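You operate a simulated robot arm through the tools that you are given. There is no shell and no other tool. Be economical: measure what you need, move in short steps, check, and stop when the job is done.

You run a simulated two-armed robot. Do the job below in one go: nothing can be reset, and whatever is moved stays where it is left.

## Task
Fit the white fan and the fan cover on the short motor.
Fine: fan first, cover over it; turn the motor isolator off first and leave it off; shut both cover latches.

Only the result counts: the job must be done as asked and must still hold three seconds after the hand-in. Knocking over, shifting, dropping, spilling or breaking anything else fails it. Lids that push on must go on centred and level and be pressed home; caps that screw on are set level and turned clockwise until they are tight.

## Robot
Two 7-joint arms with two-finger parallel grippers on one trunk, on a base that drives. Base frame: it is fixed to the floor where the robot stands at the start and does not move with it; the origin is under the middle of the robot, x ahead of it, y to its left, z up. Units: m, rad, N and s.
The left shoulder is at the start at [0.07, 0.134, 1.301], the right one opposite. With the tool pointing down near the work surface each hand reaches from about 0.1 to 0.62 m from the robot's upright axis, wherever it stands, measured 20 degrees to its own side. Places, roughly: cover latch one [0.6, 0.3, 1]; cover latch two [0.6, 0, 1]; end shield [0.6, 0.2, 1]; motor isolator [0.5, 0, 0.9]; motor shaft [0.6, 0.2, 1]; short motor [0.6, 0.2, 0.9]. Payload 1.57 kg a hand.
The tool frame of a hand sits at the grasp point between the pads (the TCP): z along the fingers, y along the line on which they close. The tips reach 0.03 m beyond it. The gripper opens to 0.08 m. The fingers are 0.017 m wide and 0.012 m thick; the gripper's body (0.04 by 0.082 m) begins 0.08 m behind the TCP.
Orientation is told as [roll, pitch, yaw] about the base's x, y, z axes, in that order, counted from this pose: with the fingers straight down and closing along the base's y, the tool's x points along the base's -x, its y along +y and its z along -z.

## Interface
- The arms move only by the tool arm_command. It takes "left_moves", "right_moves" or both (then of equal length, played together; a hand with none holds still); each is a list of rows, each a list of 7 numbers: the shift along the tool's x, y, z in m, then the turn, a rotation vector about the tool's x, y, z in rad, then the finger opening in m, from 0 to 0.08. In form: [[tx, ty, tz, wx, wy, wz, fingers], ...]. A call has 1 to 10 rows; each row shifts and turns the commanded pose from where the row before left it, along the tool's axes as they then stand. Rows are played at 5 a second. More than 0.05 m and 0.15 rad between two rows, or a gripper value outside its range, and nothing of the call is played. A pose out of reach is approached as far as the arm can. The call stops where the force on the tool passes 40 N (or 10 N more than at its start, if that is more) or the arm is blocked; 0.2 s more then pass. Each finger travels about 0.153 m/s and halts on what it meets, pressing with about 21 N; the grip force reading is that of the motor and also rises with nothing between the fingers. The clock runs only during rows and for 0.2 s after the last one: add rows that do not move to give the fingers time. The reply holds the time, the measured pose of the TCP, the force on the tool along the base axes, the opening and the grip force, in the units named above and with some noise, with the torque about the TCP (base axes, N m) and any sound that the robot's microphone picked up.
- Cameras (640 x 400 px; columns grow to the right, rows downward): "scene" is now at [0.1305, 0.013, 1.5128]; the picture's right is [0.17, -0.99, 0.00], its down [-0.72, -0.12, -0.69] and it looks along [0.68, 0.12, -0.73] (base axes); focal length 283 px, centre (320, 200). "left" rides on the left gripper at [0.072, 0.007, -0.122] in its tool frame; the picture's right is [-0.09, 1.00, 0.00], its down [-0.84, -0.08, -0.54] and it looks along [-0.54, -0.05, 0.84] (tool axes); focal length 238 px, centre (320, 200). "right" rides on the right gripper at [0.072, -0.007, -0.122] in its tool frame; the picture's right is [0.09, 1.00, 0.00], its down [-0.84, 0.08, -0.54] and it looks along [-0.54, 0.05, 0.84] (tool axes); focal length 238 px, centre (320, 200). There is no depth. A picture from a camera that has moved, and an enlarged one, comes with that camera's place and axes in the base frame and with its lens.
- snapshot(camera): a new picture of that camera. No time passes.
- slide_trunk(by): slides the trunk up (or, below 0, down) by that many m; the arms and the scene camera ride with it, the base frame stays. It gives what a move gives, with no picture.
- steer(legs): drives the robot by 1 to 6 legs, each [ahead, left, turn to the left] in m, m and rad, along the robot's own axes; the way and the turn of a leg run together, so that a leg with both is an arc; at most 1.5 m and 3.142 rad a leg. The arms and the cameras ride along, it lands a little off, and it stops where it bumps. It gives what a move gives.
- aim_head(pan, tilt): turns the head with the scene camera to pan (to the left, within 1.501 rad either way) and tilt (down, from -0.506 to 1.204), counted from straight ahead of the robot. It gives what a move gives.
- zoom(camera, box): a new picture of the part [left, top, right, bottom] of that camera's present view, enlarged. No time passes.
- hand_in(): hands the job in; it is judged then, once.

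Go step by step. Nothing tells you exact positions but the pictures and the camera data: compare them with the known pose of the tool, close in by small moves and look again before you grip or let go. The budget is 120 turns and 88 pictures, counting those below and the enlarged ones. Unless the task says otherwise, let go and move clear before handing in, and close with one line.

The tools are called after "Emit:" by a JSON object that holds its "method" and its "body". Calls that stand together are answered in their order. arm_command: Moves the arms, as the interface text tells. Its arguments: {"type":"object","properties":{"left_moves":{"type":"array","items":{"type":"array","items":{"type":"number"}}},"right_moves":{"type":"array","items":{"type":"array","items":{"type":"number"}}}},"required":[]} The other tools are called the same way: slide_trunk (by) slides the trunk up or down; steer (legs) drives the base; aim_head (pan, tilt) turns the head that bears the scene camera; snapshot (camera) takes a picture; zoom (camera, box) takes an enlarged picture of a part of a camera's view; hand_in () hands the job in.

At the start:

```text
time_s: 0.0
left_ee_pos: [0.4056, 0.196, 1.2767]
left_orientation: [0.001, 0.0, 0.0]
left_contact_force: [-0.1, 0.1, 0.1]
left_wrist_torque: [-0.01, -0.03, 0.01]
left_width: 0.0801
left_grasp_force: 0.2
right_ee_pos: [0.4236, -0.1512, 1.3116]
right_orientation: [0.002, 0.0, -0.001]
right_contact_force: [0.4, -0.6, -0.3]
right_wrist_torque: [0.0, 0.01, -0.01]
right_width: 0.0802
right_grasp_force: 0.0
trunk travel left (down, up): [-0.875, 0.065]
robot x, y, heading: [-0.001, -0.0019, -0.004]
head pan, tilt: [0.171, 0.813]
```

scene: 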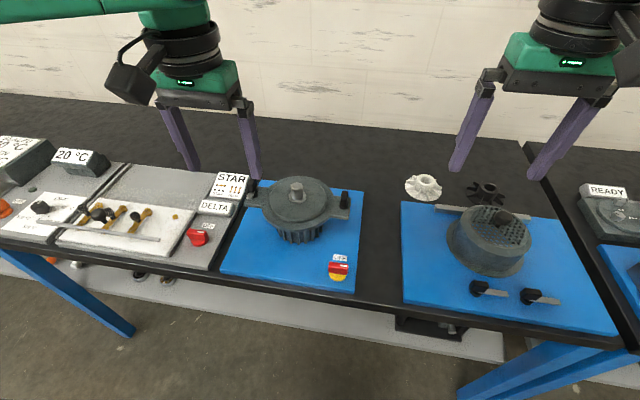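
right: 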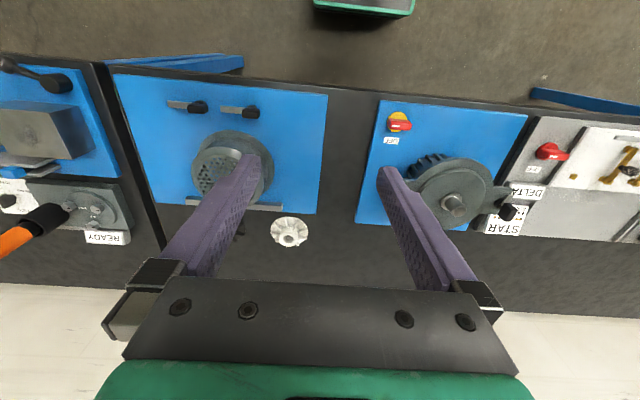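
left: 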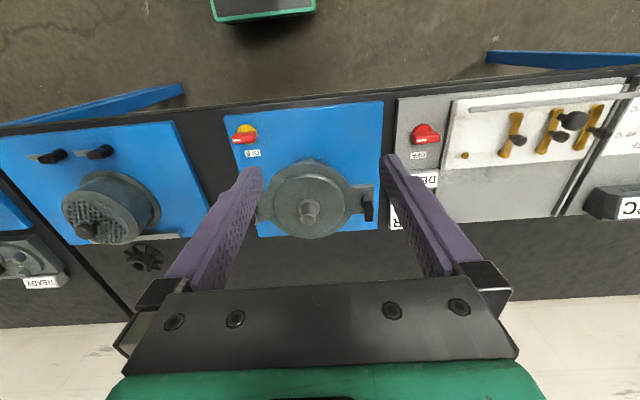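

I see the short motor on the left blue board, with the cover, the white fan and a black fan to the right. I'll zoom in for details first.

Emit:
{"method": "zoom", "body": {"camera": "scene", "box": [200, 150, 400, 300]}}

Emit:
{"method": "zoom", "body": {"camera": "scene", "box": [380, 160, 580, 320]}}

```text
2.67 times, centred on (300, 225) of scene
camera zoom: at [0.1305, 0.013, 1.5128], right [0.17, -0.99, 0.0], down [-0.72, -0.12, -0.69], along [0.68, 0.12, -0.73], focal length 754 px, centre (373, 133)
```

zoom: 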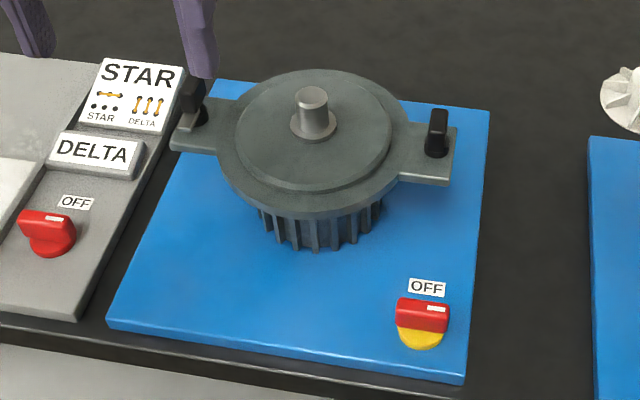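

```text
2.50 times, centred on (480, 240) of scene
camera zoom: at [0.1305, 0.013, 1.5128], right [0.17, -0.99, 0.0], down [-0.72, -0.12, -0.69], along [0.68, 0.12, -0.73], focal length 706 px, centre (-80, 100)
```

zoom: 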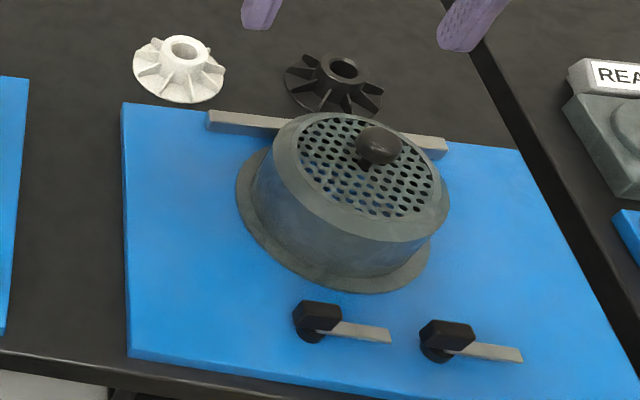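

Emit:
{"method": "zoom", "body": {"camera": "left", "box": [220, 100, 400, 250]}}

Emit:
{"method": "zoom", "body": {"camera": "right", "box": [100, 70, 340, 260]}}

```text
2.67 times, centred on (310, 175) of left
camera zoom: at [0.3314, 0.2025, 1.3992], right [0.09, 1.0, 0.0], down [0.84, -0.08, 0.54], along [0.54, -0.05, -0.84], focal length 636 px, centre (347, 267)
```

zoom: 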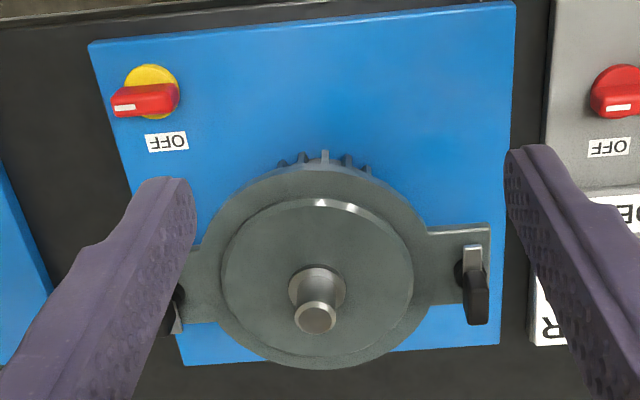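

```text
2.11 times, centred on (220, 165) of right
camera zoom: at [0.3516, -0.1566, 1.4331], right [-0.09, 1.0, 0.0], down [0.84, 0.08, 0.54], along [0.54, 0.05, -0.84], focal length 502 px, centre (530, 274)
```

zoom: 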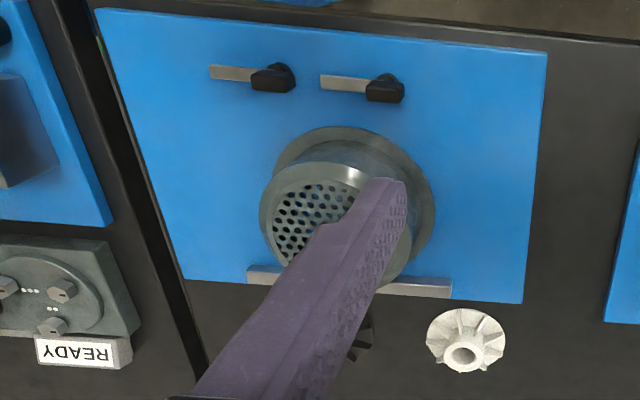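

The motor isolator's white mark now points to the right, while OFF is on the far side. I'll bring the right hand over it for a close look and move the left hand aside.

Emit:
{"method": "arm_command", "body": {"right_moves": [[-0.0093, 0.03, 0.03, 0, 0, 0, 0.08], [-0.0093, 0.03, 0.03, 0, 0, 0, 0.08], [-0.0093, 0.03, 0.03, 0, 0, 0, 0.08], [-0.0093, 0.03, 0.03, 0, 0, 0, 0.08], [-0.0093, 0.03, 0.03, 0, 0, 0, 0.08], [-0.0093, 0.03, 0.03, 0, 0, 0, 0.08], [0, 0, 0, 0, 0, 0.15, 0.08], [0, 0, 0, 0, 0, 0.15, 0.08], [0, 0, 0, 0, 0, 0.15, 0.08], [0, 0, 0, 0, 0, 0.15, 0.08]], "left_moves": [[0, 0.04, 0, 0, 0, 0, 0.08], [0, 0.04, 0, 0, 0, 0, 0.08], [0, 0.04, 0, 0, 0, 0, 0.08], [0, 0, 0, 0, 0, 0, 0.08], [0, 0, 0, 0, 0, 0, 0.08], [0, 0, 0, 0, 0, 0, 0.08], [0, 0, 0, 0, 0, 0, 0.08], [0, 0, 0, 0, 0, 0, 0.08], [0, 0, 0, 0, 0, 0, 0.08], [0, 0, 0, 0, 0, 0, 0.08]]}}

Emit:
{"method": "arm_command", "body": {"right_moves": [[0, 0, 0, 0, 0, 0.15, 0.08], [0, 0, 0, 0, 0, 0.15, 0.08], [0, 0, 0, 0, 0, 0.15, 0.08], [0, 0, 0, 0, 0, 0.15, 0.08], [0, 0, 0, 0, 0, 0.15, 0.08], [0, 0, 0, 0, 0, 0.15, 0.08], [0, 0, 0, 0, 0, 0.07, 0.08], [0, 0, 0, 0, 0, 0, 0.08]]}}

Emit:
{"method": "snapshot", "body": {"camera": "right"}}

Emit:
{"method": "snapshot", "body": {"camera": "scene"}}

```text
time_s: 2.2
left_ee_pos: [0.4061, 0.3157, 1.2778]
left_orientation: [0.0, 0.0, 0.0]
left_contact_force: [-0.3, -0.5, -0.5]
left_wrist_torque: [0.02, -0.04, 0.0]
left_width: 0.08
left_grasp_force: 0.0
right_ee_pos: [0.4783, 0.0299, 1.1312]
right_orientation: [-0.001, 0.0, -0.602]
right_contact_force: [0.0, 0.3, 0.0]
right_wrist_torque: [-0.03, 0.01, 0.03]
right_width: 0.0804
right_grasp_force: 0.0
trunk travel left (down, up): [-0.875, 0.065]
robot x, y, heading: [-0.0011, -0.0001, 0.0]
head pan, tilt: [0.171, 0.813]
```

```text
time_s: 4.0
left_ee_pos: [0.4053, 0.3157, 1.277]
left_orientation: [0.0, 0.001, 0.0]
left_contact_force: [0.2, 0.2, -0.2]
left_wrist_torque: [0.0, 0.01, 0.0]
left_width: 0.0798
left_grasp_force: 0.1
right_ee_pos: [0.479, 0.0303, 1.1312]
right_orientation: [0.0, 0.0, -1.571]
right_contact_force: [-0.2, -0.2, -0.2]
right_wrist_torque: [-0.01, 0.0, -0.03]
right_width: 0.0798
right_grasp_force: 0.1
trunk travel left (down, up): [-0.875, 0.065]
robot x, y, heading: [0.0013, 0.0034, 0.005]
head pan, tilt: [0.171, 0.813]
```

```text
80 pictures are left
camera right: at [0.4726, 0.1022, 1.2533], right [1.0, 0.09, 0.0], down [0.08, -0.84, 0.54], along [0.05, -0.54, -0.84], focal length 238 px, centre (320, 200)
```

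right: 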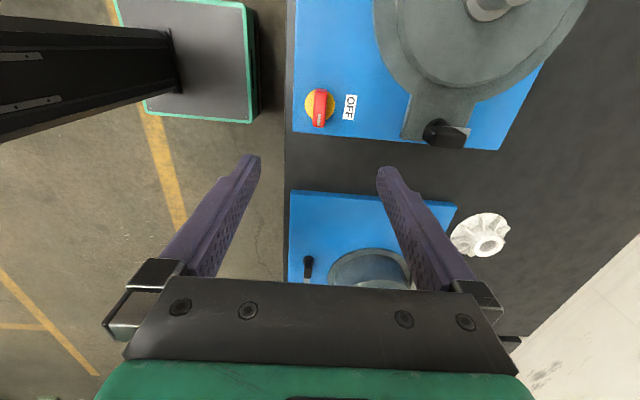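

```text
79 pictures are left
camera scene: at [0.1306, 0.0131, 1.5127], right [0.17, -0.99, 0.0], down [-0.72, -0.12, -0.69], along [0.68, 0.12, -0.73], focal length 283 px, centre (320, 200)
```

scene: 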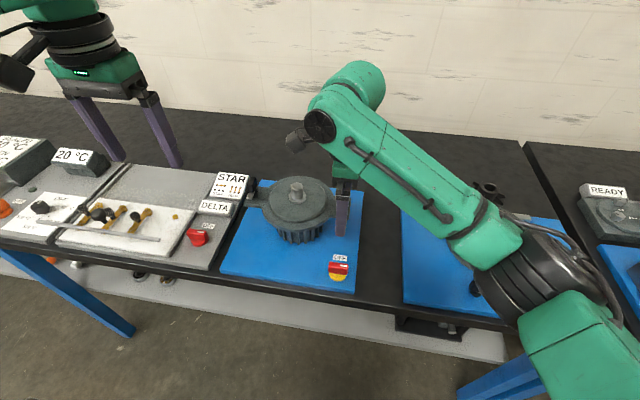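

Emit:
{"method": "zoom", "body": {"camera": "right", "box": [270, 60, 380, 150]}}

Emit:
{"method": "zoom", "body": {"camera": "right", "box": [360, 0, 600, 160]}}

```text
4.44 times, centred on (325, 105) of right
camera zoom: at [0.4726, 0.1022, 1.2533], right [1.0, 0.09, 0.0], down [0.08, -0.84, 0.54], along [0.05, -0.54, -0.84], focal length 1059 px, centre (298, 622)
```

zoom: 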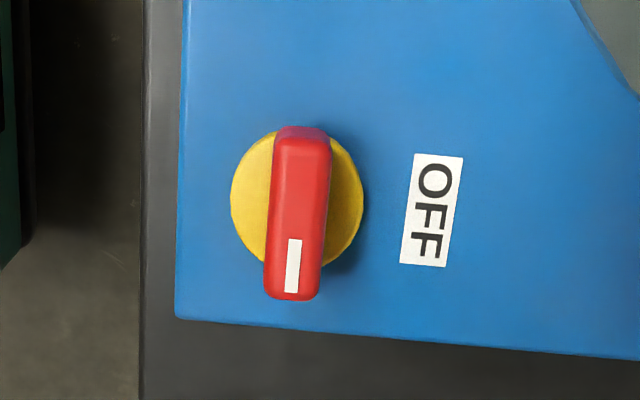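

```text
2.50 times, centred on (480, 80) of right
camera zoom: at [0.4726, 0.1022, 1.2533], right [1.0, 0.09, 0.0], down [0.08, -0.84, 0.54], along [0.05, -0.54, -0.84], focal length 596 px, centre (-80, 500)
```

zoom: 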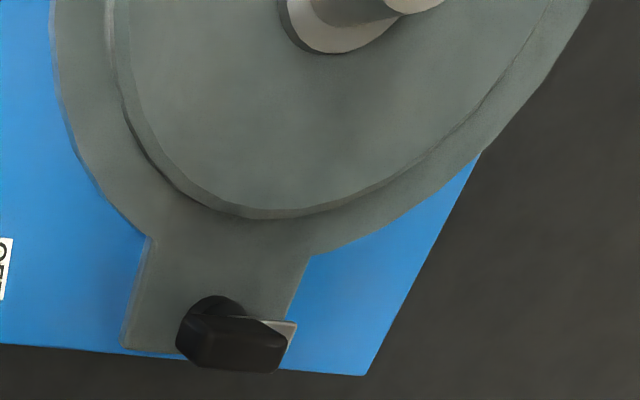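

Emit:
{"method": "arm_command", "body": {"right_moves": [[0, 0, 0.045, 0, 0, 0, 0.06], [0, 0, 0.045, 0, 0, 0, 0.06], [0, 0, 0.045, 0, 0, 0, 0.06], [0, 0, 0.03, 0, 0, 0, 0.06], [0, 0, 0, 0, 0, 0, 0.06]]}}

Emit:
{"method": "zoom", "body": {"camera": "scene", "box": [280, 200, 400, 300]}}

Emit:
{"method": "snapshot", "body": {"camera": "right"}}

```text
time_s: 5.2
left_ee_pos: [0.4054, 0.3145, 1.2776]
left_orientation: [-0.002, -0.002, 0.001]
left_contact_force: [-1.0, -1.1, 0.7]
left_wrist_torque: [-0.02, -0.02, 0.01]
left_width: 0.08
left_grasp_force: 0.1
right_ee_pos: [0.4786, 0.0308, 0.9677]
right_orientation: [0.0, 0.001, -1.57]
right_contact_force: [-0.2, -0.3, 0.8]
right_wrist_torque: [0.01, -0.01, 0.03]
right_width: 0.0599
right_grasp_force: 0.0
trunk travel left (down, up): [-0.875, 0.065]
robot x, y, heading: [0.0007, -0.0026, 0.001]
head pan, tilt: [0.171, 0.813]
```

```text
4.00 times, centred on (340, 250) of scene
camera zoom: at [0.1306, 0.0131, 1.5127], right [0.17, -0.99, 0.0], down [-0.72, -0.12, -0.69], along [0.68, 0.12, -0.73], focal length 1130 px, centre (240, 0)
```

zoom: 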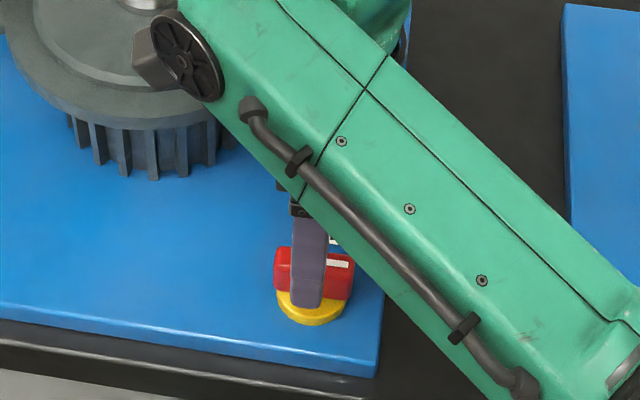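

```text
75 pictures are left
camera right: at [0.4718, 0.103, 1.0888], right [1.0, 0.09, 0.0], down [0.08, -0.84, 0.54], along [0.05, -0.54, -0.84], focal length 238 px, centre (320, 200)
```

right: 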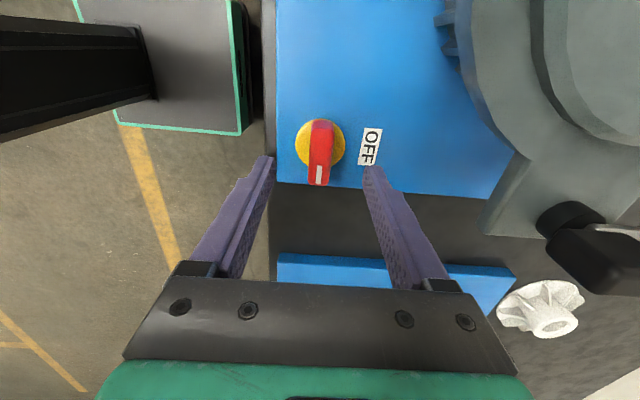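

Emit:
{"method": "arm_command", "body": {"right_moves": [[0, 0, 0.02, 0, 0, 0, 0.06], [0, 0, 0.02, 0, 0, 0, 0.06], [0, 0, 0, 0, 0, 0, 0.06]]}}

Emit:
{"method": "zoom", "body": {"camera": "right", "box": [220, 80, 420, 220]}}

```text
time_s: 6.0
left_ee_pos: [0.4062, 0.3163, 1.2793]
left_orientation: [0.001, -0.001, 0.001]
left_contact_force: [-0.6, -0.6, 0.0]
left_wrist_torque: [-0.02, 0.0, -0.02]
left_width: 0.0799
left_grasp_force: 0.1
right_ee_pos: [0.478, 0.0299, 0.9278]
right_orientation: [0.0, 0.001, -1.57]
right_contact_force: [-0.1, 0.0, 0.9]
right_wrist_torque: [-0.04, -0.01, 0.0]
right_width: 0.0601
right_grasp_force: 0.1
trunk travel left (down, up): [-0.875, 0.065]
robot x, y, heading: [0.0006, 0.0032, 0.0]
head pan, tilt: [0.171, 0.813]
```

```text
2.86 times, centred on (320, 150) of right
camera zoom: at [0.4718, 0.103, 1.0489], right [1.0, 0.09, 0.0], down [0.08, -0.84, 0.54], along [0.05, -0.54, -0.84], focal length 681 px, centre (320, 343)
```

zoom: 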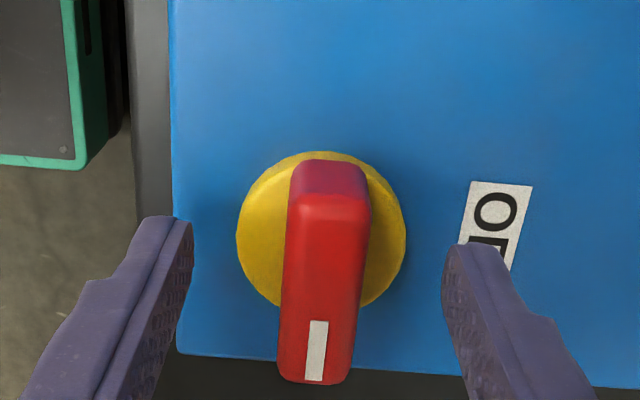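

Emit:
{"method": "arm_command", "body": {"right_moves": [[0, 0, 0.005, 0, 0, 0, 0.05], [0, 0, 0, 0, 0, 0, 0.025], [0, 0, 0, 0, 0, 0, 0.01], [0, 0, 0, 0, 0, 0, 0.01]]}}

Emit:
{"method": "zoom", "body": {"camera": "right", "box": [220, 80, 420, 220]}}

```text
time_s: 7.0
left_ee_pos: [0.4054, 0.3149, 1.278]
left_orientation: [-0.001, 0.0, 0.0]
left_contact_force: [0.6, -0.1, -0.3]
left_wrist_torque: [0.03, -0.02, 0.01]
left_width: 0.0799
left_grasp_force: 0.1
right_ee_pos: [0.4794, 0.0304, 0.9219]
right_orientation: [0.0, 0.001, -1.571]
right_contact_force: [-0.7, -0.3, -1.1]
right_wrist_torque: [0.04, -0.17, 0.03]
right_width: 0.0179
right_grasp_force: 32.1
trunk travel left (down, up): [-0.875, 0.065]
robot x, y, heading: [-0.0002, -0.0005, -0.001]
head pan, tilt: [0.171, 0.813]
```

```text
2.86 times, centred on (320, 150) of right
camera zoom: at [0.4722, 0.1028, 1.0437], right [1.0, 0.09, 0.0], down [0.08, -0.84, 0.54], along [0.05, -0.54, -0.84], focal length 681 px, centre (320, 343)
```

zoom: 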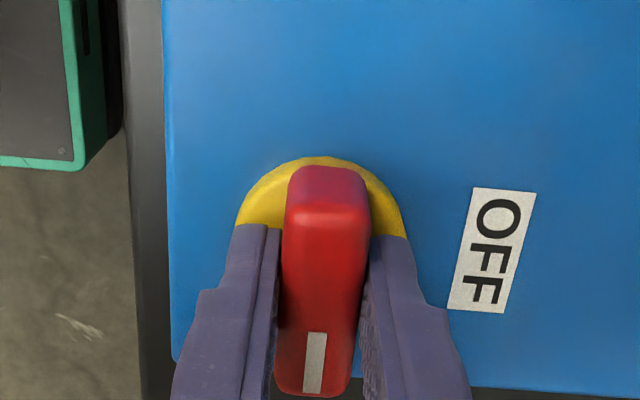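

Emit:
{"method": "arm_command", "body": {"right_moves": [[0, 0, 0, 0, 0, -0.15, 0.01], [0, 0, 0, 0, 0, -0.15, 0.01], [0, 0, 0, 0, 0, -0.15, 0.01], [0, 0, 0, 0, 0, -0.15, 0.01], [0, 0, 0, 0, 0, -0.15, 0.01]]}}

```text
time_s: 8.2
left_ee_pos: [0.4049, 0.3171, 1.2779]
left_orientation: [0.0, 0.0, -0.001]
left_contact_force: [0.9, 0.3, -0.3]
left_wrist_torque: [-0.01, 0.0, -0.01]
left_width: 0.0797
left_grasp_force: 0.1
right_ee_pos: [0.4784, 0.0297, 0.9214]
right_orientation: [0.001, 0.0, -0.816]
right_contact_force: [-2.5, 3.5, 1.0]
right_wrist_torque: [0.07, 0.0, -0.02]
right_width: 0.0178
right_grasp_force: 32.3
trunk travel left (down, up): [-0.875, 0.065]
robot x, y, heading: [0.0042, -0.0014, -0.0]
head pan, tilt: [0.171, 0.813]
```

Emit:
{"method": "arm_command", "body": {"right_moves": [[0, 0, 0, 0, 0, -0.15, 0.01], [0, 0, 0, 0, 0, -0.15, 0.01], [0, 0, 0, 0, 0, -0.15, 0.01], [0, 0, 0, 0, 0, -0.15, 0.01], [0, 0, 0, 0, 0, -0.15, 0.01], [0, 0, 0, 0, 0, -0.08, 0.01]]}}

Emit:
{"method": "snapshot", "body": {"camera": "right"}}

```text
time_s: 9.0
left_ee_pos: [0.3984, 0.3241, 1.2787]
left_orientation: [-0.005, -0.004, 0.003]
left_contact_force: [0.7, -0.5, -0.2]
left_wrist_torque: [0.0, 0.01, 0.03]
left_width: 0.08
left_grasp_force: 0.0
right_ee_pos: [0.4783, 0.0299, 0.9226]
right_orientation: [0.0, -0.012, -0.397]
right_contact_force: [-17.5, 27.8, 6.0]
right_wrist_torque: [0.63, 0.16, 0.05]
right_width: 0.0179
right_grasp_force: 33.1
trunk travel left (down, up): [-0.875, 0.065]
robot x, y, heading: [-0.0028, -0.0006, 0.003]
head pan, tilt: [0.171, 0.813]
stopped in row 4 (right hand): the force on the tool passed its limit at 42 N (the readings are from after the stop); the commanded pose is now the measured one
```

```text
72 pictures are left
camera right: at [0.4084, 0.0521, 1.0426], right [0.3, 0.95, 0.0], down [0.8, -0.25, 0.55], along [0.52, -0.17, -0.83], focal length 238 px, centre (320, 200)
```

right: 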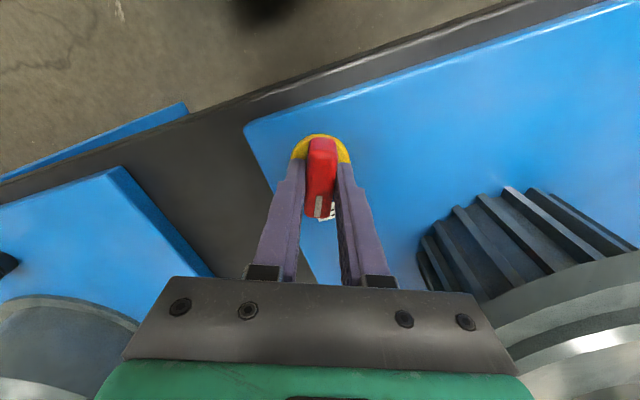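

Emit:
{"method": "aim_head", "body": {"pan": 0.171, "tilt": 0.6}}

Emit:
{"method": "snapshot", "body": {"camera": "scene"}}

```text
time_s: 9.8
left_ee_pos: [0.3984, 0.3241, 1.2781]
left_orientation: [-0.007, -0.005, 0.006]
left_contact_force: [0.1, 0.2, 0.4]
left_wrist_torque: [-0.03, -0.02, 0.01]
left_width: 0.0801
left_grasp_force: 0.2
right_ee_pos: [0.478, 0.0303, 0.9219]
right_orientation: [-0.002, -0.011, -0.402]
right_contact_force: [-14.6, 28.4, 8.2]
right_wrist_torque: [1.05, -0.5, 0.0]
right_width: 0.018
right_grasp_force: 32.7
trunk travel left (down, up): [-0.875, 0.065]
robot x, y, heading: [0.0013, 0.0044, -0.001]
head pan, tilt: [0.171, 0.6]
```

```text
71 pictures are left
camera scene: at [0.1317, 0.0244, 1.5313], right [0.17, -0.98, 0.01], down [-0.55, -0.1, -0.83], along [0.81, 0.14, -0.56], focal length 283 px, centre (320, 200)
```

scene: 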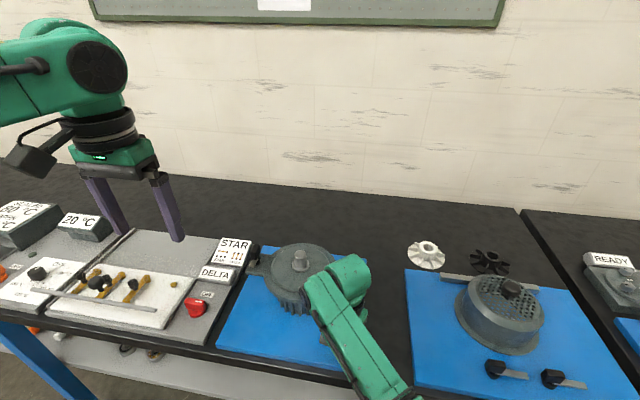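

The right arm seems to be pressing against the robot's own body, since the trunk shifted. I'll let go, lift, and move the base left so that the isolator lies at a comfortable angle.

Emit:
{"method": "arm_command", "body": {"right_moves": [[0, 0, 0, 0, 0, 0, 0.05], [0, 0, -0.03, 0, 0, 0, 0.06], [0, 0, -0.04, 0, 0, 0, 0.06], [0, 0, -0.045, 0, 0, 0, 0.06], [0, 0, -0.045, 0, 0, 0, 0.06], [0, 0, 0, 0, 0, 0, 0.06]]}}

Emit:
{"method": "snapshot", "body": {"camera": "scene"}}

```text
time_s: 11.2
left_ee_pos: [0.404, 0.3158, 1.2768]
left_orientation: [0.0, 0.001, 0.002]
left_contact_force: [0.7, -0.6, -0.2]
left_wrist_torque: [0.0, 0.01, -0.02]
left_width: 0.08
left_grasp_force: 0.0
right_ee_pos: [0.5013, 0.0335, 1.0782]
right_orientation: [0.052, -0.042, -0.404]
right_contact_force: [-0.3, 0.6, -0.4]
right_wrist_torque: [0.0, 0.0, -0.03]
right_width: 0.06
right_grasp_force: 0.1
right hand out of reach, approached as far as the arm can: row 4, 5
trunk travel left (down, up): [-0.875, 0.065]
robot x, y, heading: [0.0009, -0.0005, -0.001]
head pan, tilt: [0.171, 0.6]
```

```text
70 pictures are left
camera scene: at [0.1385, 0.0143, 1.5308], right [0.17, -0.99, 0.0], down [-0.56, -0.1, -0.83], along [0.81, 0.14, -0.56], focal length 283 px, centre (320, 200)
```

scene: 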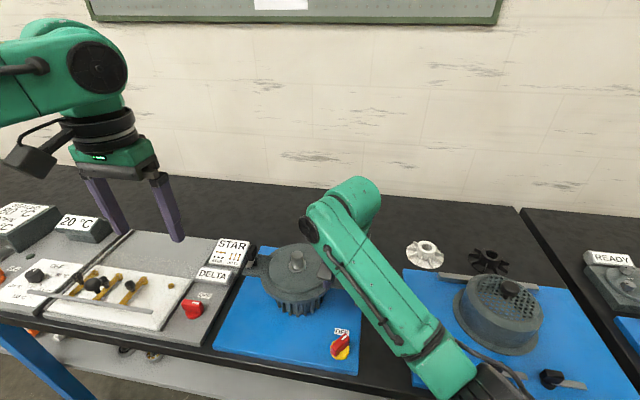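

Emit:
{"method": "arm_command", "body": {"right_moves": [[-0.012, -0.03, -0.03, 0, 0, 0, 0.06], [-0.012, -0.03, -0.03, 0, 0, 0, 0.06], [-0.012, -0.03, -0.03, 0, 0, 0, 0.06], [-0.012, -0.03, -0.03, 0, 0, 0, 0.06], [0, 0, -0.03, 0, 0, 0, 0.06]]}}

```text
time_s: 12.3
left_ee_pos: [0.4046, 0.3159, 1.2772]
left_orientation: [0.002, 0.002, 0.002]
left_contact_force: [1.0, 0.4, -0.3]
left_wrist_torque: [0.0, 0.01, 0.0]
left_width: 0.0801
left_grasp_force: 0.0
right_ee_pos: [0.4827, -0.1022, 1.2273]
right_orientation: [-0.006, -0.007, -0.4]
right_contact_force: [0.6, 0.0, 0.5]
right_wrist_torque: [-0.02, 0.0, 0.03]
right_width: 0.06
right_grasp_force: 0.1
trunk travel left (down, up): [-0.875, 0.065]
robot x, y, heading: [0.0003, 0.002, -0.0]
head pan, tilt: [0.171, 0.6]
```

Emit:
{"method": "steer", "body": {"legs": [[0, 0.2, 0]]}}

Emit:
{"method": "snapshot", "body": {"camera": "right"}}

```text
time_s: 13.9
left_ee_pos: [0.4064, 0.5134, 1.2784]
left_orientation: [0.003, -0.002, -0.002]
left_contact_force: [-0.4, -0.7, -0.2]
left_wrist_torque: [0.0, -0.05, 0.0]
left_width: 0.08
left_grasp_force: 0.0
right_ee_pos: [0.4828, 0.0938, 1.2261]
right_orientation: [-0.002, -0.006, -0.404]
right_contact_force: [0.4, -0.1, -0.2]
right_wrist_torque: [0.03, 0.01, 0.04]
right_width: 0.0599
right_grasp_force: 0.1
trunk travel left (down, up): [-0.875, 0.065]
robot x, y, heading: [0.0033, 0.2053, 0.0]
head pan, tilt: [0.171, 0.6]
```

```text
69 pictures are left
camera right: at [0.413, 0.1168, 1.3475], right [0.31, 0.95, 0.0], down [0.8, -0.26, 0.55], along [0.52, -0.17, -0.84], focal length 238 px, centre (320, 200)
```

right: 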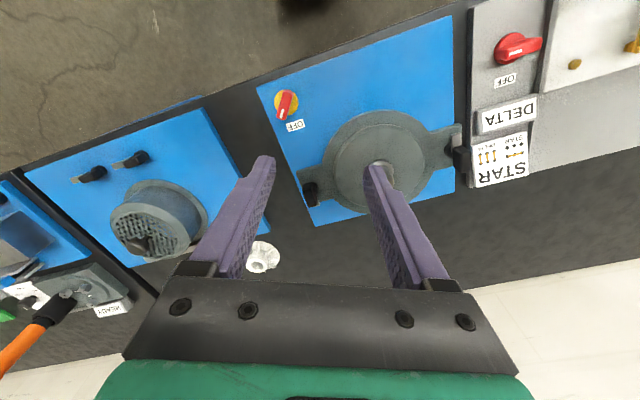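

Emit:
{"method": "arm_command", "body": {"right_moves": [[-0.0051, -0.015, 0.0434, 0, 0, 0, 0.06], [-0.0051, -0.015, 0.0434, 0, 0, 0, 0.06], [-0.0051, -0.015, 0.0434, 0, 0, 0, 0.06], [-0.0051, -0.015, 0.0434, 0, 0, 0, 0.06], [0, 0, 0.0434, 0, 0, 0, 0.06], [0, 0, 0.035, 0, 0, 0, 0.06], [0, 0, 0, 0, 0, 0, 0.06]]}}

Emit:
{"method": "zoom", "body": {"camera": "right", "box": [220, 80, 420, 220]}}

```text
time_s: 15.6
left_ee_pos: [0.4053, 0.5167, 1.2774]
left_orientation: [0.0, -0.001, 0.0]
left_contact_force: [0.0, 0.1, 0.1]
left_wrist_torque: [-0.01, -0.06, -0.01]
left_width: 0.0798
left_grasp_force: 0.0
right_ee_pos: [0.4792, 0.0329, 0.9745]
right_orientation: [-0.006, -0.005, -0.404]
right_contact_force: [0.5, 0.7, -0.1]
right_wrist_torque: [-0.02, -0.01, -0.02]
right_width: 0.06
right_grasp_force: 0.1
trunk travel left (down, up): [-0.875, 0.065]
robot x, y, heading: [-0.0001, 0.2019, 0.0]
head pan, tilt: [0.171, 0.6]
```

```text
2.86 times, centred on (320, 150) of right
camera zoom: at [0.4091, 0.0553, 1.0958], right [0.31, 0.95, -0.01], down [0.8, -0.25, 0.55], along [0.52, -0.17, -0.84], focal length 681 px, centre (320, 343)
```

zoom: 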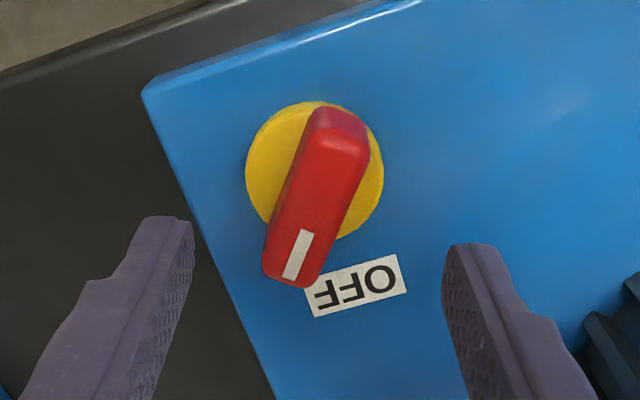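

Emit:
{"method": "arm_command", "body": {"right_moves": [[0, 0, 0, 0, 0, 0.14, 0.06], [0, 0, 0, 0, 0, 0.12, 0.06], [0, -0.002, 0.025, 0, 0, 0, 0.06], [0, 0, 0.025, 0, 0, 0, 0.06], [0, 0, 0, 0, 0, 0, 0.06]]}}

Emit:
{"method": "zoom", "body": {"camera": "right", "box": [220, 80, 420, 220]}}

```text
time_s: 16.8
left_ee_pos: [0.4061, 0.516, 1.2773]
left_orientation: [0.001, 0.0, -0.001]
left_contact_force: [0.0, 0.2, -0.2]
left_wrist_torque: [0.0, 0.02, 0.0]
left_width: 0.0799
left_grasp_force: 0.0
right_ee_pos: [0.477, 0.0319, 0.9254]
right_orientation: [-0.003, -0.009, -0.665]
right_contact_force: [0.3, -0.4, -0.1]
right_wrist_torque: [0.0, 0.0, -0.04]
right_width: 0.0602
right_grasp_force: 0.0
trunk travel left (down, up): [-0.875, 0.065]
robot x, y, heading: [0.0, 0.2011, 0.005]
head pan, tilt: [0.171, 0.6]
```

```text
2.86 times, centred on (320, 150) of right
camera zoom: at [0.4162, 0.0715, 1.046], right [0.54, 0.84, 0.0], down [0.7, -0.45, 0.55], along [0.46, -0.3, -0.84], focal length 681 px, centre (320, 343)
```

zoom: 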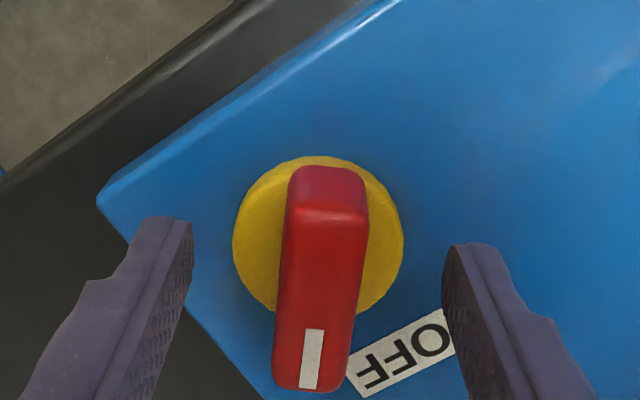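

Emit:
{"method": "arm_command", "body": {"right_moves": [[0, 0, 0, 0, 0, 0, 0.04], [0, 0, 0, 0, 0, 0, 0.01], [0, 0, 0, 0, 0, 0, 0.01], [0, 0, 0, 0, 0, -0.14, 0.01], [0, 0, 0, 0, 0, -0.14, 0.01], [0, 0, 0, 0, 0, -0.14, 0.01], [0, 0, 0, 0, 0, -0.14, 0.01], [0, 0, 0, 0, 0, -0.12, 0.01], [0, 0, 0, 0, 0, 0, 0.01]]}}

Emit:
{"method": "zoom", "body": {"camera": "right", "box": [220, 80, 420, 220]}}

```text
time_s: 18.8
left_ee_pos: [0.4053, 0.5159, 1.2791]
left_orientation: [0.002, 0.001, 0.001]
left_contact_force: [-0.6, -0.1, -0.3]
left_wrist_torque: [0.0, 0.01, 0.04]
left_width: 0.08
left_grasp_force: 0.0
right_ee_pos: [0.477, 0.0313, 0.9259]
right_orientation: [-0.004, -0.004, 0.016]
right_contact_force: [-2.8, -3.2, -4.1]
right_wrist_torque: [0.64, -0.34, -0.62]
right_width: 0.018
right_grasp_force: 32.8
trunk travel left (down, up): [-0.875, 0.065]
robot x, y, heading: [-0.0003, 0.203, -0.003]
head pan, tilt: [0.171, 0.6]
```

```text
2.86 times, centred on (320, 150) of right
camera zoom: at [0.4047, 0.0228, 1.0465], right [-0.11, 0.99, -0.01], down [0.83, 0.09, 0.54], along [0.54, 0.05, -0.84], focal length 681 px, centre (320, 343)
```

zoom: 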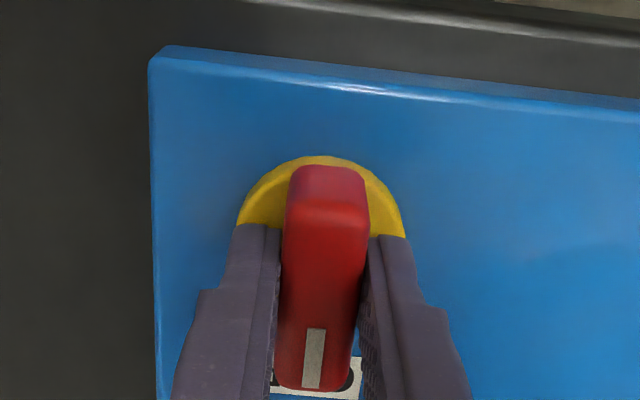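

The isolator mark now points to OFF and I felt an end stop. I'll release, lift, and look.

Emit:
{"method": "arm_command", "body": {"right_moves": [[0, 0, 0, 0, 0, 0, 0.05], [0, 0, 0, 0, 0, 0, 0.06], [0, 0, -0.045, 0, 0, 0, 0.07], [0, 0, -0.045, 0, 0, 0, 0.08], [0, 0, -0.045, 0, 0, 0, 0.08], [0, 0, -0.045, 0, 0, 0, 0.08], [0, 0, -0.045, 0, 0, 0, 0.08], [0, 0, 0, 0, 0, 0, 0.08]]}}

Emit:
{"method": "snapshot", "body": {"camera": "right"}}

Emit:
{"method": "aim_head", "body": {"pan": 0.0, "tilt": 0.8}}

Emit:
{"method": "snapshot", "body": {"camera": "scene"}}

```text
time_s: 20.6
left_ee_pos: [0.4069, 0.5169, 1.2775]
left_orientation: [-0.001, 0.0, 0.0]
left_contact_force: [0.2, -0.1, -0.1]
left_wrist_torque: [0.01, 0.0, 0.04]
left_width: 0.0799
left_grasp_force: 0.1
right_ee_pos: [0.4775, 0.0322, 1.1492]
right_orientation: [-0.007, -0.004, 0.016]
right_contact_force: [-0.1, 0.2, 0.1]
right_wrist_torque: [0.0, -0.04, -0.01]
right_width: 0.0801
right_grasp_force: 0.0
trunk travel left (down, up): [-0.875, 0.065]
robot x, y, heading: [0.0044, 0.2012, -0.0]
head pan, tilt: [0.171, 0.6]
```

```text
65 pictures are left
camera right: at [0.4051, 0.0262, 1.2714], right [-0.11, 0.99, -0.01], down [0.83, 0.09, 0.54], along [0.54, 0.05, -0.84], focal length 238 px, centre (320, 200)
```

right: 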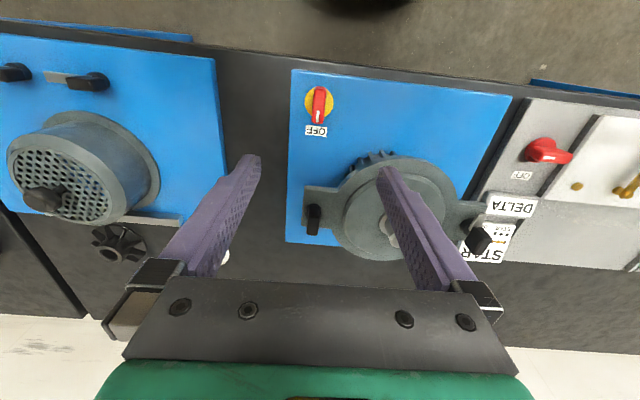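

```text
time_s: 21.3
left_ee_pos: [0.4066, 0.516, 1.2776]
left_orientation: [0.0, 0.002, 0.001]
left_contact_force: [0.5, -0.5, 1.0]
left_wrist_torque: [-0.02, 0.0, 0.01]
left_width: 0.0801
left_grasp_force: 0.0
right_ee_pos: [0.4772, 0.0324, 1.1496]
right_orientation: [-0.008, -0.003, 0.017]
right_contact_force: [-0.3, 0.2, -0.4]
right_wrist_torque: [-0.05, 0.01, 0.0]
right_width: 0.0798
right_grasp_force: 0.0
trunk travel left (down, up): [-0.875, 0.065]
robot x, y, heading: [-0.0002, 0.2018, -0.002]
head pan, tilt: [0.0, 0.799]
```

```text
64 pictures are left
camera scene: at [0.1324, 0.2008, 1.514], right [0.0, -1.0, 0.0], down [-0.72, 0.0, -0.7], along [0.7, 0.0, -0.72], focal length 283 px, centre (320, 200)
```

scene: 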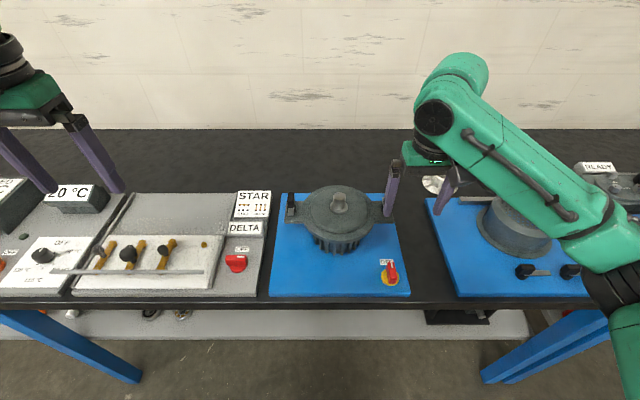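

Emit:
{"method": "zoom", "body": {"camera": "scene", "box": [260, 160, 420, 260]}}

Emit:
{"method": "zoom", "body": {"camera": "right", "box": [280, 140, 520, 290]}}

```text
4.00 times, centred on (340, 210) of scene
camera zoom: at [0.1324, 0.2008, 1.514], right [0.0, -1.0, 0.0], down [-0.72, 0.0, -0.7], along [0.7, 0.0, -0.72], focal length 1130 px, centre (240, 160)
```

zoom: 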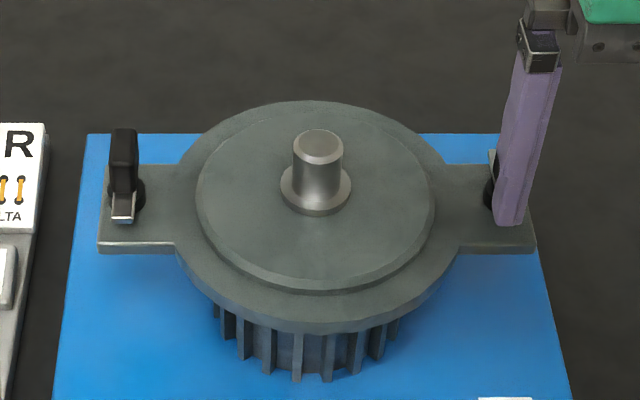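

```text
2.67 times, centred on (400, 215) of right
camera zoom: at [0.4052, 0.026, 1.2711], right [-0.11, 0.99, -0.01], down [0.83, 0.09, 0.55], along [0.54, 0.05, -0.84], focal length 636 px, centre (107, 160)
```

zoom: 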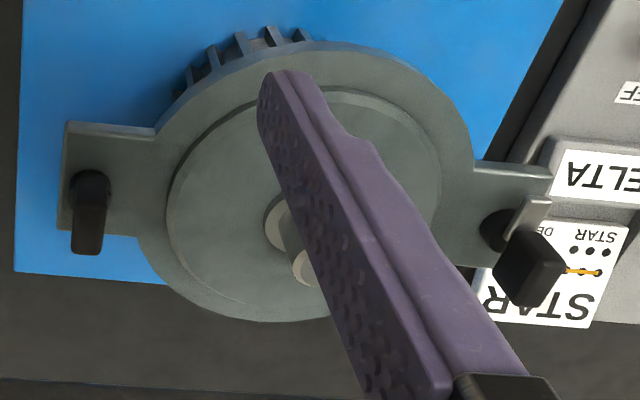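

The isolator is off. Next I'll drive towards the fan, right first and then ahead under the table edge.

Emit:
{"method": "arm_command", "body": {"right_moves": [[0, 0, -0.045, 0, 0, 0, 0.08], [0, 0, -0.045, 0, 0, 0, 0.08], [0, 0, 0, 0, 0, 0, 0.08]]}}

Emit:
{"method": "steer", "body": {"legs": [[0, -0.2, 0], [0.12, 0, 0]]}}

Emit:
{"method": "aim_head", "body": {"pan": -0.3, "tilt": 1.1}}

Emit:
{"method": "snapshot", "body": {"camera": "scene"}}

```text
time_s: 22.1
left_ee_pos: [0.4057, 0.5165, 1.2763]
left_orientation: [0.001, 0.001, 0.0]
left_contact_force: [0.1, -0.1, -0.2]
left_wrist_torque: [-0.02, 0.02, 0.01]
left_width: 0.0798
left_grasp_force: 0.1
right_ee_pos: [0.4783, 0.0322, 1.2397]
right_orientation: [-0.007, -0.004, 0.016]
right_contact_force: [-0.3, -0.3, 0.8]
right_wrist_torque: [0.04, 0.02, 0.0]
right_width: 0.08
right_grasp_force: 0.1
trunk travel left (down, up): [-0.875, 0.065]
robot x, y, heading: [0.0005, 0.2044, -0.001]
head pan, tilt: [0.0, 0.799]
```

```text
time_s: 24.5
left_ee_pos: [0.5212, 0.3166, 1.2794]
left_orientation: [0.0, -0.003, 0.0]
left_contact_force: [-0.3, 0.2, -0.2]
left_wrist_torque: [-0.01, -0.02, 0.0]
left_width: 0.0802
left_grasp_force: 0.0
right_ee_pos: [0.5927, -0.1685, 1.2416]
right_orientation: [-0.009, -0.009, 0.014]
right_contact_force: [1.1, -0.1, -0.2]
right_wrist_torque: [-0.01, -0.04, 0.02]
right_width: 0.0801
right_grasp_force: 0.1
trunk travel left (down, up): [-0.875, 0.065]
robot x, y, heading: [0.1186, 0.0034, 0.005]
head pan, tilt: [0.0, 0.799]
```

```text
time_s: 25.3
left_ee_pos: [0.5252, 0.3161, 1.277]
left_orientation: [0.001, 0.0, 0.0]
left_contact_force: [0.1, -0.3, 0.2]
left_wrist_torque: [0.04, 0.04, 0.0]
left_width: 0.0797
left_grasp_force: 0.1
right_ee_pos: [0.598, -0.1678, 1.2388]
right_orientation: [-0.007, -0.003, 0.017]
right_contact_force: [-0.8, 0.0, -0.3]
right_wrist_torque: [-0.01, 0.03, 0.04]
right_width: 0.08
right_grasp_force: 0.1
trunk travel left (down, up): [-0.875, 0.065]
robot x, y, heading: [0.1168, 0.003, 0.0]
head pan, tilt: [-0.3, 1.1]
```

```text
61 pictures are left
camera scene: at [0.2324, -0.0179, 1.4921], right [-0.3, -0.96, 0.0], down [-0.85, 0.26, -0.45], along [0.43, -0.13, -0.89], focal length 283 px, centre (320, 200)
```

scene: 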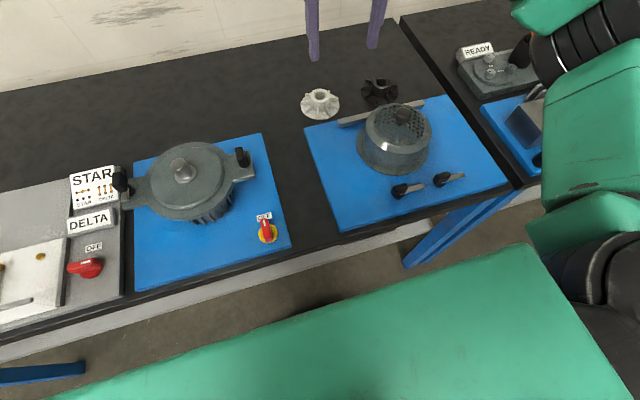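

Emit:
{"method": "zoom", "body": {"camera": "scene", "box": [280, 180, 520, 330]}}

Emit:
{"method": "zoom", "body": {"camera": "scene", "box": [290, 60, 450, 180]}}

```text
2.67 times, centred on (400, 255) of scene
camera zoom: at [0.2324, -0.0179, 1.4921], right [-0.3, -0.96, 0.0], down [-0.85, 0.26, -0.45], along [0.43, -0.13, -0.89], focal length 754 px, centre (107, 53)
```

zoom: 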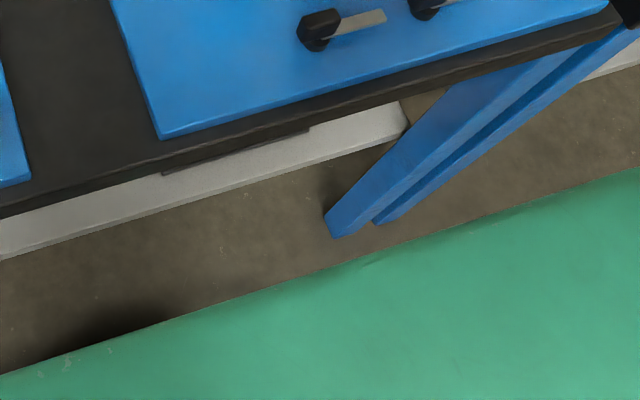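

```text
3.33 times, centred on (370, 120) of scene
camera zoom: at [0.2324, -0.0179, 1.4921], right [-0.3, -0.96, 0.0], down [-0.85, 0.26, -0.45], along [0.43, -0.13, -0.89], focal length 942 px, centre (153, 467)
```

zoom: 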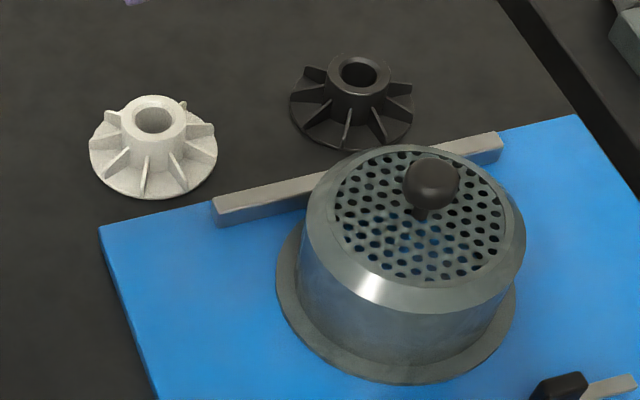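

Emit:
{"method": "steer", "body": {"legs": [[0.13, -0.05, 0]]}}

Emit:
{"method": "snapshot", "body": {"camera": "right"}}

```text
time_s: 26.7
left_ee_pos: [0.6541, 0.2681, 1.2786]
left_orientation: [-0.003, -0.004, 0.001]
left_contact_force: [-0.7, -0.1, -0.1]
left_wrist_torque: [0.03, -0.01, -0.01]
left_width: 0.0801
left_grasp_force: 0.0
right_ee_pos: [0.7269, -0.2165, 1.2432]
right_orientation: [-0.009, -0.006, 0.017]
right_contact_force: [-0.3, 0.4, -0.3]
right_wrist_torque: [-0.03, -0.06, -0.01]
right_width: 0.0803
right_grasp_force: 0.1
trunk travel left (down, up): [-0.875, 0.065]
robot x, y, heading: [0.2543, -0.0483, 0.0]
head pan, tilt: [-0.3, 1.1]
```

```text
58 pictures are left
camera right: at [0.6535, -0.2231, 1.3626], right [-0.11, 0.99, -0.01], down [0.83, 0.09, 0.55], along [0.55, 0.05, -0.84], focal length 238 px, centre (320, 200)
```

right: 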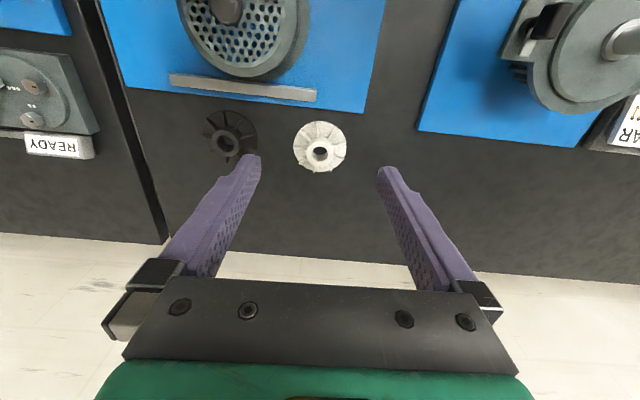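

Emit:
{"method": "arm_command", "body": {"right_moves": [[-0.026, 0.002, 0.03, 0, 0, 0, 0.08], [-0.026, 0.002, 0.03, 0, 0, 0, 0.08], [-0.026, 0.002, 0.03, 0, 0, 0, 0.08], [-0.026, 0.002, 0.03, 0, 0, 0, 0.08], [0, 0, 0.04, 0, 0, 0, 0.08], [0, 0, 0.04, 0, 0, 0, 0.08], [0, 0, 0, 0, 0, 0, 0.08]]}}

Emit:
{"method": "snapshot", "body": {"camera": "right"}}

```text
time_s: 28.3
left_ee_pos: [0.6587, 0.267, 1.2783]
left_orientation: [0.002, 0.0, 0.001]
left_contact_force: [-0.3, 0.2, 0.5]
left_wrist_torque: [-0.01, -0.03, 0.01]
left_width: 0.08
left_grasp_force: 0.1
right_ee_pos: [0.833, -0.2101, 1.0418]
right_orientation: [-0.006, -0.005, 0.017]
right_contact_force: [1.0, -0.2, 0.7]
right_wrist_torque: [-0.03, 0.03, 0.02]
right_width: 0.0798
right_grasp_force: 0.1
trunk travel left (down, up): [-0.875, 0.065]
robot x, y, heading: [0.2541, -0.0502, -0.003]
head pan, tilt: [-0.3, 1.1]
```

```text
57 pictures are left
camera right: at [0.7608, -0.2161, 1.1624], right [-0.11, 0.99, -0.01], down [0.83, 0.09, 0.55], along [0.54, 0.05, -0.84], focal length 238 px, centre (320, 200)
```

right: 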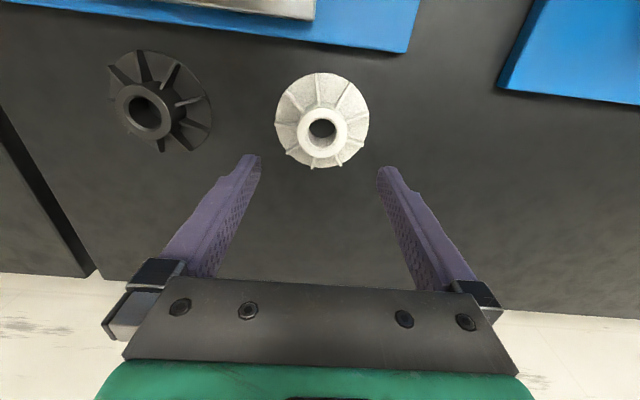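

Emit:
{"method": "zoom", "body": {"camera": "right", "box": [260, 60, 380, 180]}}

```text
3.33 times, centred on (320, 120) of right
camera zoom: at [0.7608, -0.2161, 1.1624], right [-0.11, 0.99, -0.01], down [0.83, 0.09, 0.55], along [0.54, 0.05, -0.84], focal length 794 px, centre (320, 467)
```

zoom: 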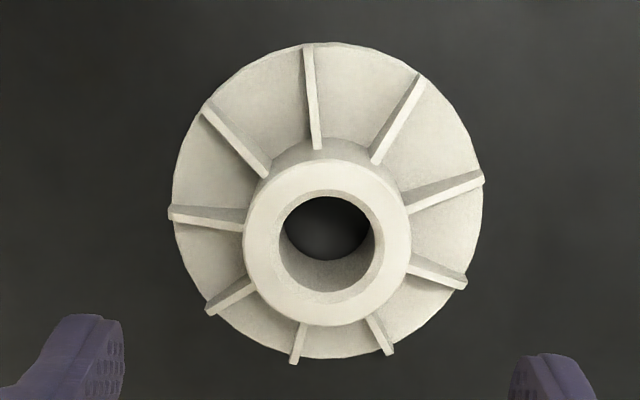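

Emit:
{"method": "arm_command", "body": {"right_moves": [[-0.0025, 0.0015, 0.04, 0, 0, 0, 0.08], [-0.0025, 0.0015, 0.04, 0, 0, 0, 0.08], [0, 0, 0.03, 0, 0, 0, 0.08], [0, 0, 0, 0, 0, 0, 0.08]]}}

Emit:
{"method": "snapshot", "body": {"camera": "right"}}

Emit:
{"method": "zoom", "body": {"camera": "scene", "box": [280, 60, 440, 180]}}

```text
time_s: 29.3
left_ee_pos: [0.6565, 0.2663, 1.2784]
left_orientation: [0.0, 0.0, -0.001]
left_contact_force: [0.0, -0.3, 0.0]
left_wrist_torque: [0.01, -0.01, 0.0]
left_width: 0.0798
left_grasp_force: 0.1
right_ee_pos: [0.8387, -0.2079, 0.9301]
right_orientation: [-0.005, -0.006, 0.015]
right_contact_force: [-0.5, -0.5, -0.5]
right_wrist_torque: [0.01, -0.04, 0.0]
right_width: 0.0798
right_grasp_force: 0.0
trunk travel left (down, up): [-0.875, 0.065]
robot x, y, heading: [0.249, -0.0481, -0.0]
head pan, tilt: [-0.3, 1.1]
```

```text
55 pictures are left
camera right: at [0.7657, -0.2146, 1.0516], right [-0.11, 0.99, -0.01], down [0.83, 0.09, 0.55], along [0.54, 0.05, -0.84], focal length 238 px, centre (320, 200)
```

right: 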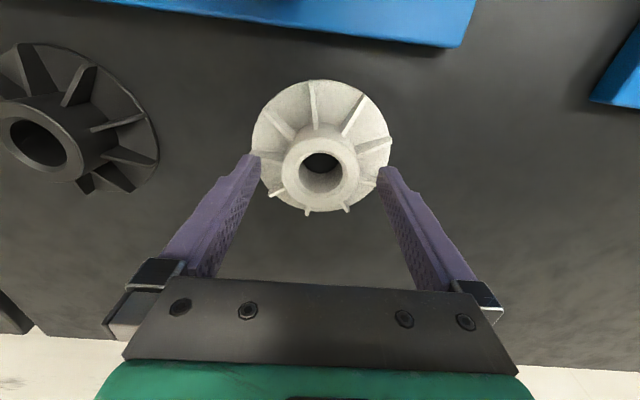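

```text
3.33 times, centred on (360, 120) of scene
camera zoom: at [0.3633, -0.0683, 1.4922], right [-0.3, -0.96, 0.0], down [-0.85, 0.26, -0.45], along [0.43, -0.13, -0.89], focal length 942 px, centre (187, 467)
```

zoom: 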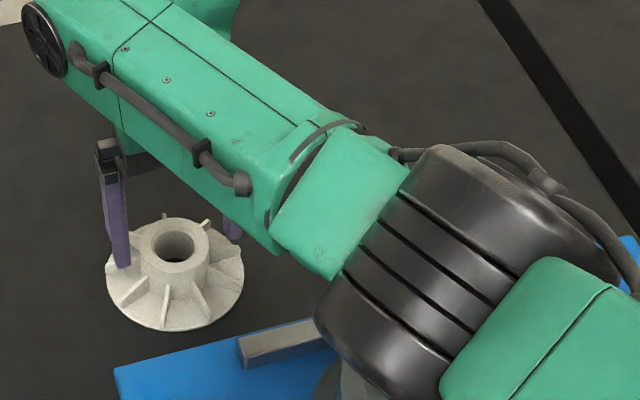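

Emit:
{"method": "arm_command", "body": {"right_moves": [[0, 0, 0.01, 0, 0, 0, 0.08], [0, 0, 0.006, 0, 0, 0, 0.08], [0, 0, 0, 0, 0, 0, 0.08]]}}

Emit:
{"method": "zoom", "body": {"camera": "right", "box": [220, 70, 420, 230]}}

```text
time_s: 30.1
left_ee_pos: [0.6572, 0.2658, 1.2774]
left_orientation: [0.001, -0.002, -0.001]
left_contact_force: [0.0, -1.4, 0.3]
left_wrist_torque: [-0.02, 0.01, -0.01]
left_width: 0.0802
left_grasp_force: 0.1
right_ee_pos: [0.8386, -0.2073, 0.9145]
right_orientation: [-0.007, -0.007, 0.014]
right_contact_force: [0.4, -0.5, -0.4]
right_wrist_torque: [-0.03, 0.03, -0.03]
right_width: 0.0799
right_grasp_force: 0.1
trunk travel left (down, up): [-0.875, 0.065]
robot x, y, heading: [0.2489, -0.0505, -0.007]
head pan, tilt: [-0.3, 1.1]
```

```text
2.50 times, centred on (320, 150) of right
camera zoom: at [0.7667, -0.2139, 1.0354], right [-0.11, 0.99, -0.01], down [0.83, 0.09, 0.55], along [0.54, 0.05, -0.84], focal length 596 px, centre (320, 325)
```

zoom: 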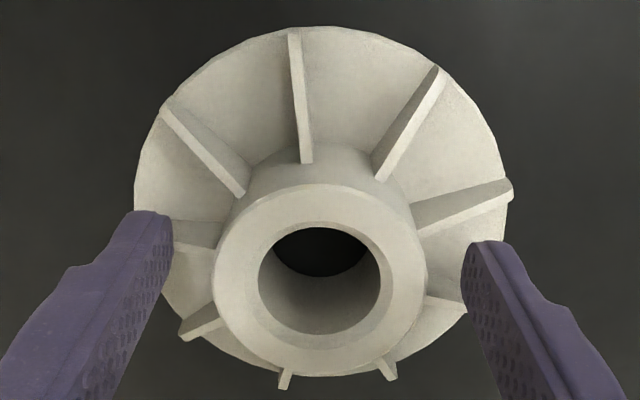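

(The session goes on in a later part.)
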